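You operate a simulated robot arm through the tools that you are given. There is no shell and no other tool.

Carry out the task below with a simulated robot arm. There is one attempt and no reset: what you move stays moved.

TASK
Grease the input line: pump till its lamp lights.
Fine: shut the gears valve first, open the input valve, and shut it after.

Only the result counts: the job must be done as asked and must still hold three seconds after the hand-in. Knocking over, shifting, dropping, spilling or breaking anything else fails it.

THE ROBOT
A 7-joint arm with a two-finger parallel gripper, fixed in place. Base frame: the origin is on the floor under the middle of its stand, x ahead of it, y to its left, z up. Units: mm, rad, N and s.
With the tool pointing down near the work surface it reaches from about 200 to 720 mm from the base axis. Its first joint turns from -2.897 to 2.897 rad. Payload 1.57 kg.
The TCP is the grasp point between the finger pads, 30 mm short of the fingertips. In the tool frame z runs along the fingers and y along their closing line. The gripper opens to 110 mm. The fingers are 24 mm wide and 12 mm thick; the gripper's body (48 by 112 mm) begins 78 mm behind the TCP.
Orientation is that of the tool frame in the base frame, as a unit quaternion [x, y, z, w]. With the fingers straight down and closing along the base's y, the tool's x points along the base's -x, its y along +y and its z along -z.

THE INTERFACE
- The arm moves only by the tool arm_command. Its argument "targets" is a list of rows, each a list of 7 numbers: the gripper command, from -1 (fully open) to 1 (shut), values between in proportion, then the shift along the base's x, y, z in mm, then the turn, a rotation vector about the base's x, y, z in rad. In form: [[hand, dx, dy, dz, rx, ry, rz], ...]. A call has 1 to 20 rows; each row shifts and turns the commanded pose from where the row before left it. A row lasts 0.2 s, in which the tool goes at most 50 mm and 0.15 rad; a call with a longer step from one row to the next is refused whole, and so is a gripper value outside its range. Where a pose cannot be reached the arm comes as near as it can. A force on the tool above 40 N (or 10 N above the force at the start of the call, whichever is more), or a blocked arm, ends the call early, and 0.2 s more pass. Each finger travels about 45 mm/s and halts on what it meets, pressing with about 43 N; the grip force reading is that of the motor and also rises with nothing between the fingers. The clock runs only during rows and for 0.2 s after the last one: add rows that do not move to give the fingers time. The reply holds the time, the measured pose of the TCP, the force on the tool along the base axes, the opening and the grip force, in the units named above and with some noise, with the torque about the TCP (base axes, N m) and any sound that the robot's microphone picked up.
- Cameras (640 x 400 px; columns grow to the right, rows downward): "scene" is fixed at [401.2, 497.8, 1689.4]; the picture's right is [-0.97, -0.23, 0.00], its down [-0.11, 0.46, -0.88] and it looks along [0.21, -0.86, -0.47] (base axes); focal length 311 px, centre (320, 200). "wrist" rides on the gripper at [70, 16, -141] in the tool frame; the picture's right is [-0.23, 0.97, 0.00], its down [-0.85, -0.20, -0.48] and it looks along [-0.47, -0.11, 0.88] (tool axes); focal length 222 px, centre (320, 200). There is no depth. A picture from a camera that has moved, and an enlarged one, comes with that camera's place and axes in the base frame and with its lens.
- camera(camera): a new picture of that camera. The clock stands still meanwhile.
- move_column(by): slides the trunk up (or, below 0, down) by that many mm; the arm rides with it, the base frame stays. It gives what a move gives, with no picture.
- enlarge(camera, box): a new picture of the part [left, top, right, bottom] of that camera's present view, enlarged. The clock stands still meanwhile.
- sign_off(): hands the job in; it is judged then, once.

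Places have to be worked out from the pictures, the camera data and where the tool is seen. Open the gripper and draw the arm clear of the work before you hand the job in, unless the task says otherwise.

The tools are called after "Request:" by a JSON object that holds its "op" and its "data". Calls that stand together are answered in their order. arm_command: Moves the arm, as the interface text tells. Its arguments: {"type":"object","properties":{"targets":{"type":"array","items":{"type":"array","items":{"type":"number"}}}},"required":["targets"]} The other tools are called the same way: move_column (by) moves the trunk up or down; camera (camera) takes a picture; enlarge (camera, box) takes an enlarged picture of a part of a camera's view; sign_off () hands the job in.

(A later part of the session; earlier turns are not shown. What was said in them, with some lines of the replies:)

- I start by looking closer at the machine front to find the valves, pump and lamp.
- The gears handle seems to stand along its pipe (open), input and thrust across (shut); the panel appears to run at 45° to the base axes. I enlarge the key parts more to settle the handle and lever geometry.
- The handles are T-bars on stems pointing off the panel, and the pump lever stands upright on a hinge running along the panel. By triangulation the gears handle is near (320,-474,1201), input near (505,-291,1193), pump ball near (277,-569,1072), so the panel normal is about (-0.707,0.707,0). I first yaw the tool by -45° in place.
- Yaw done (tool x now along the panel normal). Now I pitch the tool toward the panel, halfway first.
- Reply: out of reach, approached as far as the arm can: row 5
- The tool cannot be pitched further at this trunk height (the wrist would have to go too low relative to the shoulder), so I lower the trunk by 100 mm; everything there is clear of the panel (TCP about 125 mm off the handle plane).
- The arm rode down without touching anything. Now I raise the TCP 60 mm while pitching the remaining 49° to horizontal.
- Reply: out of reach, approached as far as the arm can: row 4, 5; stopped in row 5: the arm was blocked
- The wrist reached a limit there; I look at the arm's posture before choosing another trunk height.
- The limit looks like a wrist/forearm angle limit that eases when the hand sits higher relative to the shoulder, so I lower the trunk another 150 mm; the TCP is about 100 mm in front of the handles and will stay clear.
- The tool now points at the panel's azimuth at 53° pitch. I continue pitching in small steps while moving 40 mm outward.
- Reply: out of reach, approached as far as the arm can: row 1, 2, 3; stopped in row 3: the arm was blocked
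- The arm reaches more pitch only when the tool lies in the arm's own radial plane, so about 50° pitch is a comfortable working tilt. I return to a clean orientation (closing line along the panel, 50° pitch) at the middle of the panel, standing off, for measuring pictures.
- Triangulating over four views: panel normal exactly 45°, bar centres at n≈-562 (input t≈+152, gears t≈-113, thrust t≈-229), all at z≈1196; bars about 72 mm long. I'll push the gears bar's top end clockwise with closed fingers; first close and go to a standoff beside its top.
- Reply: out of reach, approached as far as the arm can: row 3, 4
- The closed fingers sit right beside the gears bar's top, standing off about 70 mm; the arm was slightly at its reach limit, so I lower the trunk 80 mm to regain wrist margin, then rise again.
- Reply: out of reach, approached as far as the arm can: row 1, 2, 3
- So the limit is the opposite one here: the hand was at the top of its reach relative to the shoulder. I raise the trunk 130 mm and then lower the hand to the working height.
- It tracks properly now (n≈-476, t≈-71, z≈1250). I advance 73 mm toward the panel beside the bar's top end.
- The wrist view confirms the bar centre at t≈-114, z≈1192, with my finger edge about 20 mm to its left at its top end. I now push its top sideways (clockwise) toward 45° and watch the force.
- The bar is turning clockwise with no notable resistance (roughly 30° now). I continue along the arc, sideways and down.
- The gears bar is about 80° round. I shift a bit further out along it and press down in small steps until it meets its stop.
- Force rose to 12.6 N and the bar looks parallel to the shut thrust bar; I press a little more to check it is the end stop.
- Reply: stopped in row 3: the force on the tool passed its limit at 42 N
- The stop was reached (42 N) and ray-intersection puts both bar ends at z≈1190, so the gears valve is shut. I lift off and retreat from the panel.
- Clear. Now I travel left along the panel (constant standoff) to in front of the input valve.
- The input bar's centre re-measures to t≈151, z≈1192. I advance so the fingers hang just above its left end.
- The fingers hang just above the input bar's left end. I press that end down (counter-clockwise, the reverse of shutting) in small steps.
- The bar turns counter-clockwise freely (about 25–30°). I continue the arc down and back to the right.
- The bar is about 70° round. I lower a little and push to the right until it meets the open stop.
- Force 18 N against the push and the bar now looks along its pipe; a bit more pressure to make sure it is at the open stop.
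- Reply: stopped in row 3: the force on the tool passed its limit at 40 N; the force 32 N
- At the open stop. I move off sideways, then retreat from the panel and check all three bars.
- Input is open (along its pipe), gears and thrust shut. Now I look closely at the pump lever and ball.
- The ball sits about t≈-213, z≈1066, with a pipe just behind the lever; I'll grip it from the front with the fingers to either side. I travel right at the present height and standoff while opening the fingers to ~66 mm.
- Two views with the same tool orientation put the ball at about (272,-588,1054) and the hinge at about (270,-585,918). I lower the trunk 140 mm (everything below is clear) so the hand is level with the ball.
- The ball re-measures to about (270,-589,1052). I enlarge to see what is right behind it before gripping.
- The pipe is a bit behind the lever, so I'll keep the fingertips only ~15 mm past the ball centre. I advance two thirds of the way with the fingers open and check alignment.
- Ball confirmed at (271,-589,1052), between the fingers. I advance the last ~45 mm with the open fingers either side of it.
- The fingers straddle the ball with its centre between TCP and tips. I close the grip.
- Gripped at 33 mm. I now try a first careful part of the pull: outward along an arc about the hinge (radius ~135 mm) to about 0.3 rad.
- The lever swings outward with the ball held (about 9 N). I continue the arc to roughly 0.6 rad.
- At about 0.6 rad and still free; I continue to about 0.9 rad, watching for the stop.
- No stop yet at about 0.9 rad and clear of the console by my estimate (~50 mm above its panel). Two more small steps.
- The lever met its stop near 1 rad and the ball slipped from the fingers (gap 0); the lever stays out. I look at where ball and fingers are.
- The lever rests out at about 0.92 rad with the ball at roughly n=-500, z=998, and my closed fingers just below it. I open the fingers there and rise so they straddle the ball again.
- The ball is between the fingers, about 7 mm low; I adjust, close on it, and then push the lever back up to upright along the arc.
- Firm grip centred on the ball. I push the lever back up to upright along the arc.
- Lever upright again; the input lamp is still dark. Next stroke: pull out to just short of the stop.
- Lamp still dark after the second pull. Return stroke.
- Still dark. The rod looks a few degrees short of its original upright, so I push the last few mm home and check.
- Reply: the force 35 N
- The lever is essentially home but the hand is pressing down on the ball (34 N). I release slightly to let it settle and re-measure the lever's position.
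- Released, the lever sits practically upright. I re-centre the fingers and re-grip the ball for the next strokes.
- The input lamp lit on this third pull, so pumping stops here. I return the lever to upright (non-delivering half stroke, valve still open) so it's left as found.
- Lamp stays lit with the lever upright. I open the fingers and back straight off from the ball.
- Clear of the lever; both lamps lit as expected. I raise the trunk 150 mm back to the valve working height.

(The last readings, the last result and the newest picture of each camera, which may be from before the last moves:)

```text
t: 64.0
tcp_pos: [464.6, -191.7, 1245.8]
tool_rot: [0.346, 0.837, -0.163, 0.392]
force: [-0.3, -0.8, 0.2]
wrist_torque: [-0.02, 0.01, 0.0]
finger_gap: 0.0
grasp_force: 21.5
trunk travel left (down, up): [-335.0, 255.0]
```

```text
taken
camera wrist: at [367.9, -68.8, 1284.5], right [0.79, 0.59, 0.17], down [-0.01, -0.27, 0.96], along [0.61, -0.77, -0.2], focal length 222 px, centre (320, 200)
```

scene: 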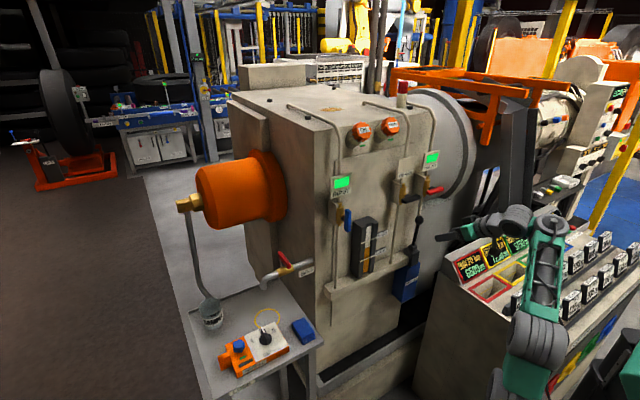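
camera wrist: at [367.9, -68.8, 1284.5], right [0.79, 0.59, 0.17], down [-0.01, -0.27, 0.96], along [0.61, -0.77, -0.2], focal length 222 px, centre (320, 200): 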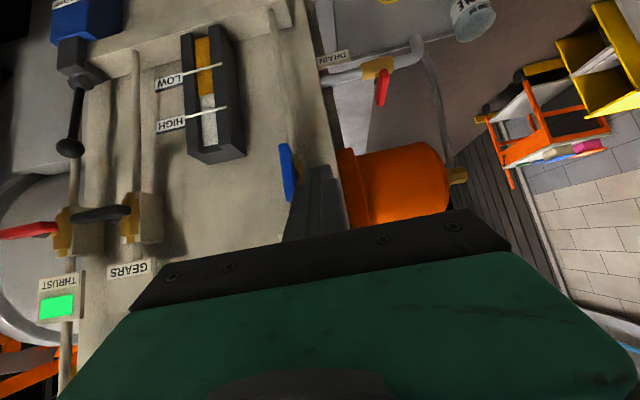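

I'm left of the upright input bar with closed fingers at its top-end height. I advance 85 mm to the panel.

Request:
{"op": "arm_command", "data": {"targets": [[1, 20, -20, 0, 0, 0, 0], [1, 20, -20, 0, 0, 0, 0], [1, 20, -20, 0, 0, 0, 0], [1, 0, 0, 0, 0, 0, 0]]}}

Request:
{"op": "enlarge", "data": {"camera": "wrist", "box": [200, 80, 440, 230]}}

Request:
{"op": "enlarge", "data": {"camera": "scene", "box": [310, 170, 390, 240]}}

```text
t: 65.0
tcp_pos: [524.7, -253.4, 1244.3]
tool_rot: [0.346, 0.836, -0.163, 0.393]
force: [-0.1, -0.7, 0.8]
wrist_torque: [-0.03, 0.02, -0.04]
finger_gap: 0.0
grasp_force: 21.1
trunk travel left (down, up): [-335.0, 255.0]
```

```text
2.67 times, centred on (320, 155) of wrist
camera zoom: at [427.5, -131.5, 1281.9], right [0.79, 0.59, 0.17], down [-0.01, -0.27, 0.96], along [0.61, -0.77, -0.2], focal length 592 px, centre (320, 320)
```

zoom: 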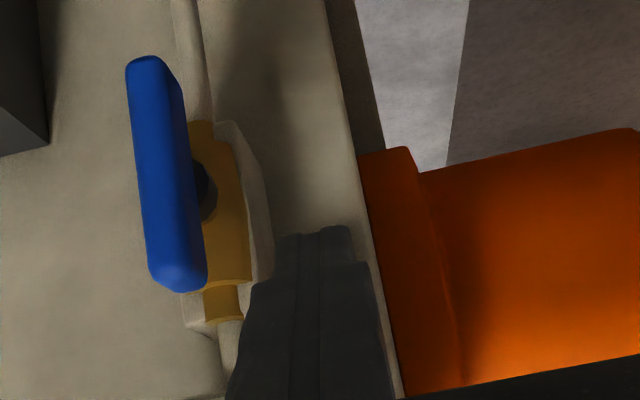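

```text
5.71 times, centred on (350, 205) of scene
camera zoom: at [401.2, 497.8, 1689.4], right [-0.97, -0.23, 0.0], down [-0.11, 0.46, -0.88], along [0.21, -0.86, -0.47], focal length 1777 px, centre (149, 171)
```

zoom: 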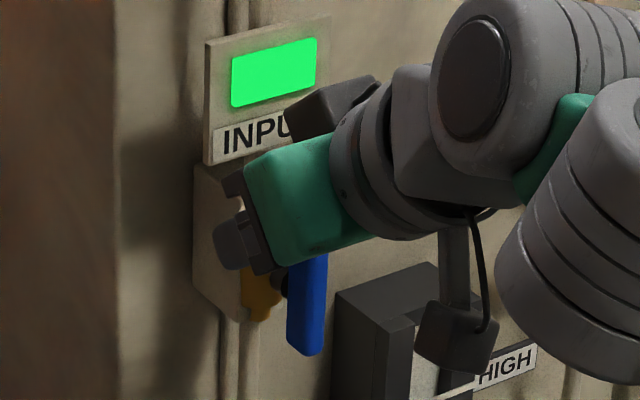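

Aligned left of the bar's top end. I push the top to the right (clockwise, shutting).

Request:
{"op": "arm_command", "data": {"targets": [[1, -7.1, -7.1, -0.5, 0, 0, 0], [1, -7.1, -7.1, -0.5, 0, 0, 0], [1, -3.5, -3.5, 0, 0, 0, 0], [1, -3.5, -3.5, 0, 0, 0, 0], [1, -3.5, -3.5, -1, 0, 0, 0], [1, -3.2, -3.2, -2, 0, 0, 0]]}}

Request:
{"op": "enlarge", "data": {"camera": "wrist", "box": [200, 80, 440, 230]}}

```text
t: 66.4
tcp_pos: [496.1, -277.9, 1239.7]
tool_rot: [0.346, 0.837, -0.163, 0.392]
force: [0.8, 0.2, 1.6]
wrist_torque: [-0.03, -0.05, 0.01]
finger_gap: 0.1
grasp_force: 21.1
trunk travel left (down, up): [-335.0, 255.0]
```

```text
2.67 times, centred on (320, 155) of wrist
camera zoom: at [398.4, -157.2, 1278.7], right [0.79, 0.59, 0.17], down [-0.01, -0.27, 0.96], along [0.61, -0.77, -0.2], focal length 592 px, centre (320, 320)
```

zoom: 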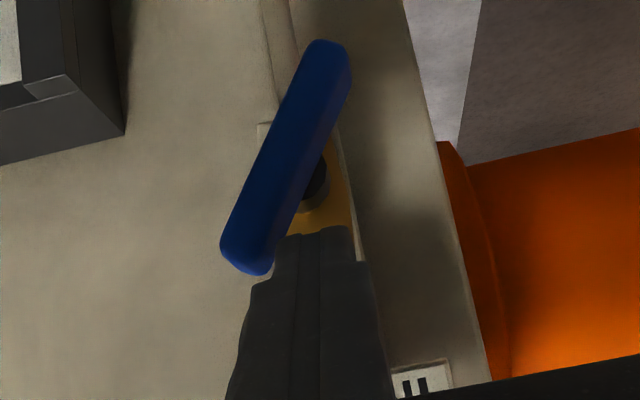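

The bar is about 35–40° round and moving freely. I continue along the arc.

Request:
{"op": "arm_command", "data": {"targets": [[1, -2.3, -2.3, -2, 0, 0, 0], [1, -2.8, -2.8, -2.5, 0, 0, 0], [1, -2.8, -2.8, -3, 0, 0, 0], [1, -2.1, -2.1, -3, 0, 0, 0], [1, -1.8, -1.8, -2, 0, 0, 0]]}}

Request:
{"op": "enlarge", "data": {"camera": "wrist", "box": [200, 80, 440, 230]}}

```text
t: 67.6
tcp_pos: [484.1, -289.4, 1230.0]
tool_rot: [0.346, 0.836, -0.163, 0.392]
force: [0.4, 0.9, 0.6]
wrist_torque: [0.01, 0.02, -0.03]
finger_gap: 0.0
grasp_force: 21.3
trunk travel left (down, up): [-335.0, 255.0]
```

```text
2.67 times, centred on (320, 155) of wrist
camera zoom: at [386.8, -168.8, 1267.2], right [0.79, 0.59, 0.17], down [-0.01, -0.27, 0.96], along [0.61, -0.77, -0.2], focal length 592 px, centre (320, 320)
```

zoom: 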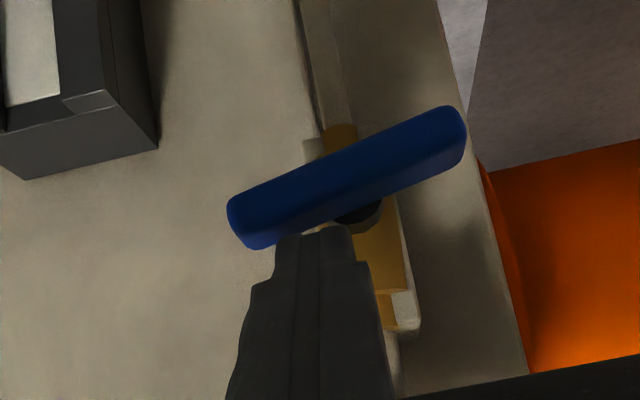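

About 78° round. I move out along the bar and press down to its shut stop.

Request:
{"op": "arm_command", "data": {"targets": [[1, -3, -3, 0, 0, 0, 0], [1, -3, -3, -2, 0, 0, 0], [1, 0, 0, -3, 0, 0, 0], [1, 0, 0, -3, 0, 0, 0], [1, 0, 0, -2, 0, 0, 0], [1, 0, 0, 0, 0, 0, 0]]}}

Request:
{"op": "enlarge", "data": {"camera": "wrist", "box": [200, 80, 440, 230]}}

```text
t: 69.0
tcp_pos: [477.2, -295.7, 1225.3]
tool_rot: [0.347, 0.833, -0.165, 0.398]
force: [4.6, -7.1, 34.8]
wrist_torque: [-0.57, -0.52, -0.4]
finger_gap: 0.0
grasp_force: 21.4
trunk travel left (down, up): [-335.0, 255.0]
```

```text
2.67 times, centred on (320, 155) of wrist
camera zoom: at [379.6, -174.5, 1260.7], right [0.79, 0.59, 0.18], down [-0.03, -0.26, 0.97], along [0.61, -0.77, -0.19], focal length 592 px, centre (320, 320)
```

zoom: 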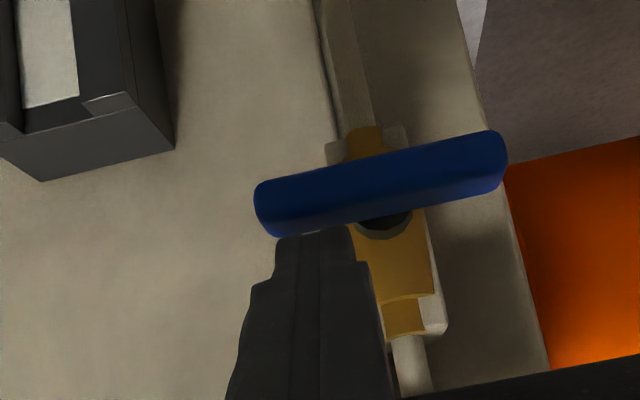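

The input bar is horizontal against its stop (35 N; both ends at z≈1190). I lift off and retreat from the panel.

Request:
{"op": "arm_command", "data": {"targets": [[1, 0, 0, 8, 0, 0, 0], [1, 0, 0, 6, 0, 0, 0], [1, -15, 15, 10, 0, 0, 0], [1, -25, 25, 8, 0, 0, 0], [1, -25, 25, 0, 0, 0, 0], [1, -20, 20, 0, 0, 0, 0], [1, 0, 0, 0, 0, 0, 0]]}}

Request:
{"op": "camera", "data": {"camera": "wrist"}}

Request:
{"op": "enlarge", "data": {"camera": "scene", "box": [320, 160, 450, 270]}}

```text
t: 70.6
tcp_pos: [393.3, -211.5, 1252.8]
tool_rot: [0.346, 0.837, -0.163, 0.392]
force: [-0.2, 0.0, -0.6]
wrist_torque: [0.02, 0.0, 0.02]
finger_gap: 0.0
grasp_force: 21.6
trunk travel left (down, up): [-335.0, 255.0]
```

```text
taken
camera wrist: at [296.1, -89.8, 1290.0], right [0.79, 0.59, 0.17], down [-0.01, -0.27, 0.96], along [0.61, -0.77, -0.2], focal length 222 px, centre (320, 200)
```

wrist: 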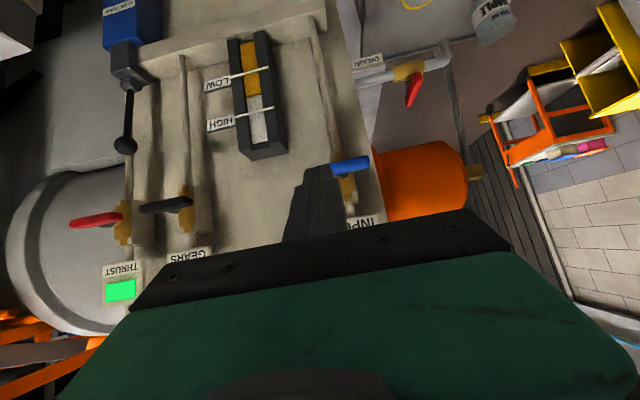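

```text
3.64 times, centred on (385, 215) of scene
camera zoom: at [401.2, 497.8, 1689.4], right [-0.97, -0.23, 0.0], down [-0.11, 0.46, -0.88], along [0.21, -0.86, -0.47], focal length 1131 px, centre (84, 146)
```

zoom: 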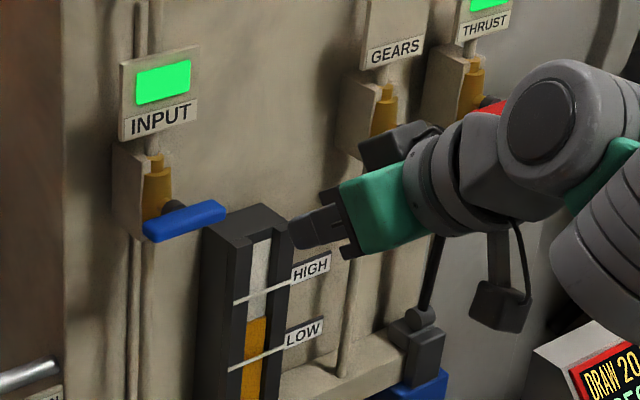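

Input lamp lit, input bar back across, gears still shut, lever upright. I open the gripper and draw the arm further up and clear.

Request:
{"op": "arm_command", "data": {"targets": [[0.5, -5, 5, 8, 0, 0, 0], [0, -5, 5, 8, 0, 0, 0], [-0.5, 0, 0, 8, 0, 0, 0], [-1, 0, 0, 8, 0, 0, 0], [-1, 0, 0, 0, 0, 0, 0], [-1, 0, 0, 0, 0, 0, 0], [-1, 0, 0, 0, 0, 0, 0], [-1, 0, 0, 0, 0, 0, 0]]}}

Request:
{"op": "camera", "data": {"camera": "scene"}}

Request:
{"op": "enlarge", "data": {"camera": "scene", "box": [320, 150, 450, 270]}}

```text
t: 72.4
tcp_pos: [386.1, -201.7, 1283.7]
tool_rot: [0.346, 0.836, -0.163, 0.393]
force: [-0.6, 0.1, 0.2]
wrist_torque: [0.0, 0.0, 0.01]
finger_gap: 110.0
grasp_force: 0.2
trunk travel left (down, up): [-335.0, 255.0]
```

```text
taken
```

scene: 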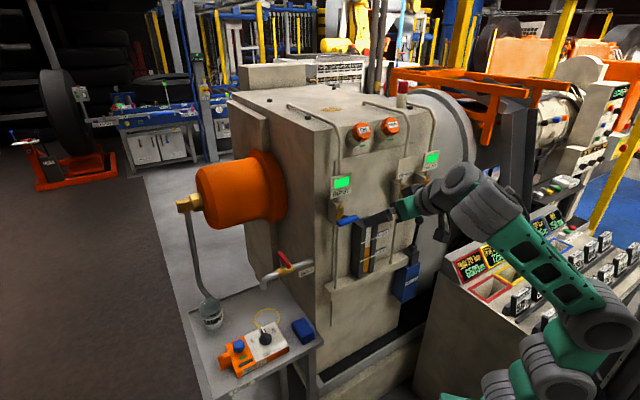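

```text
3.33 times, centred on (385, 210) of scene
camera zoom: at [401.2, 497.8, 1689.4], right [-0.97, -0.23, 0.0], down [-0.11, 0.46, -0.88], along [0.21, -0.86, -0.47], focal length 1036 px, centre (103, 167)
```

zoom: 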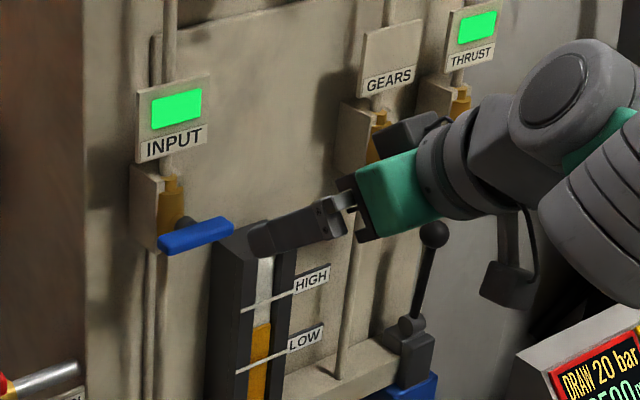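

The input lamp is lit, and the input, gears and thrust valves are all shut. The lever is upright, and the gripper is open about 130 mm clear of the panel. I hand the job in.

Request:
{"op": "sign_off", "data": {}}

```text
The job is handed in.
```

The input line is greased: its lamp lit on the third pull of the pump lever and was still lit at the last look before hand-in. I don't have the judge's result.

- **Gears valve:** turned clockwise to its end stop before pumping. Its bar sits level, across its pipe (shut).
- **Input valve:** opened to its stop before pumping. After the lamp lit I turned it back to its shut stop, and its bar is level again.
- **Pump:** I stopped as soon as the lamp came on and put the lever back upright. On the first pull the lever reached its end stop and the ball slipped out of the fingers; I gripped it again and carried on. I saw no damage from this.
- **Everything else:** the thrust valve was left alone, and I saw nothing else moved or knocked. The gripper is open and the arm is clear of the panel.
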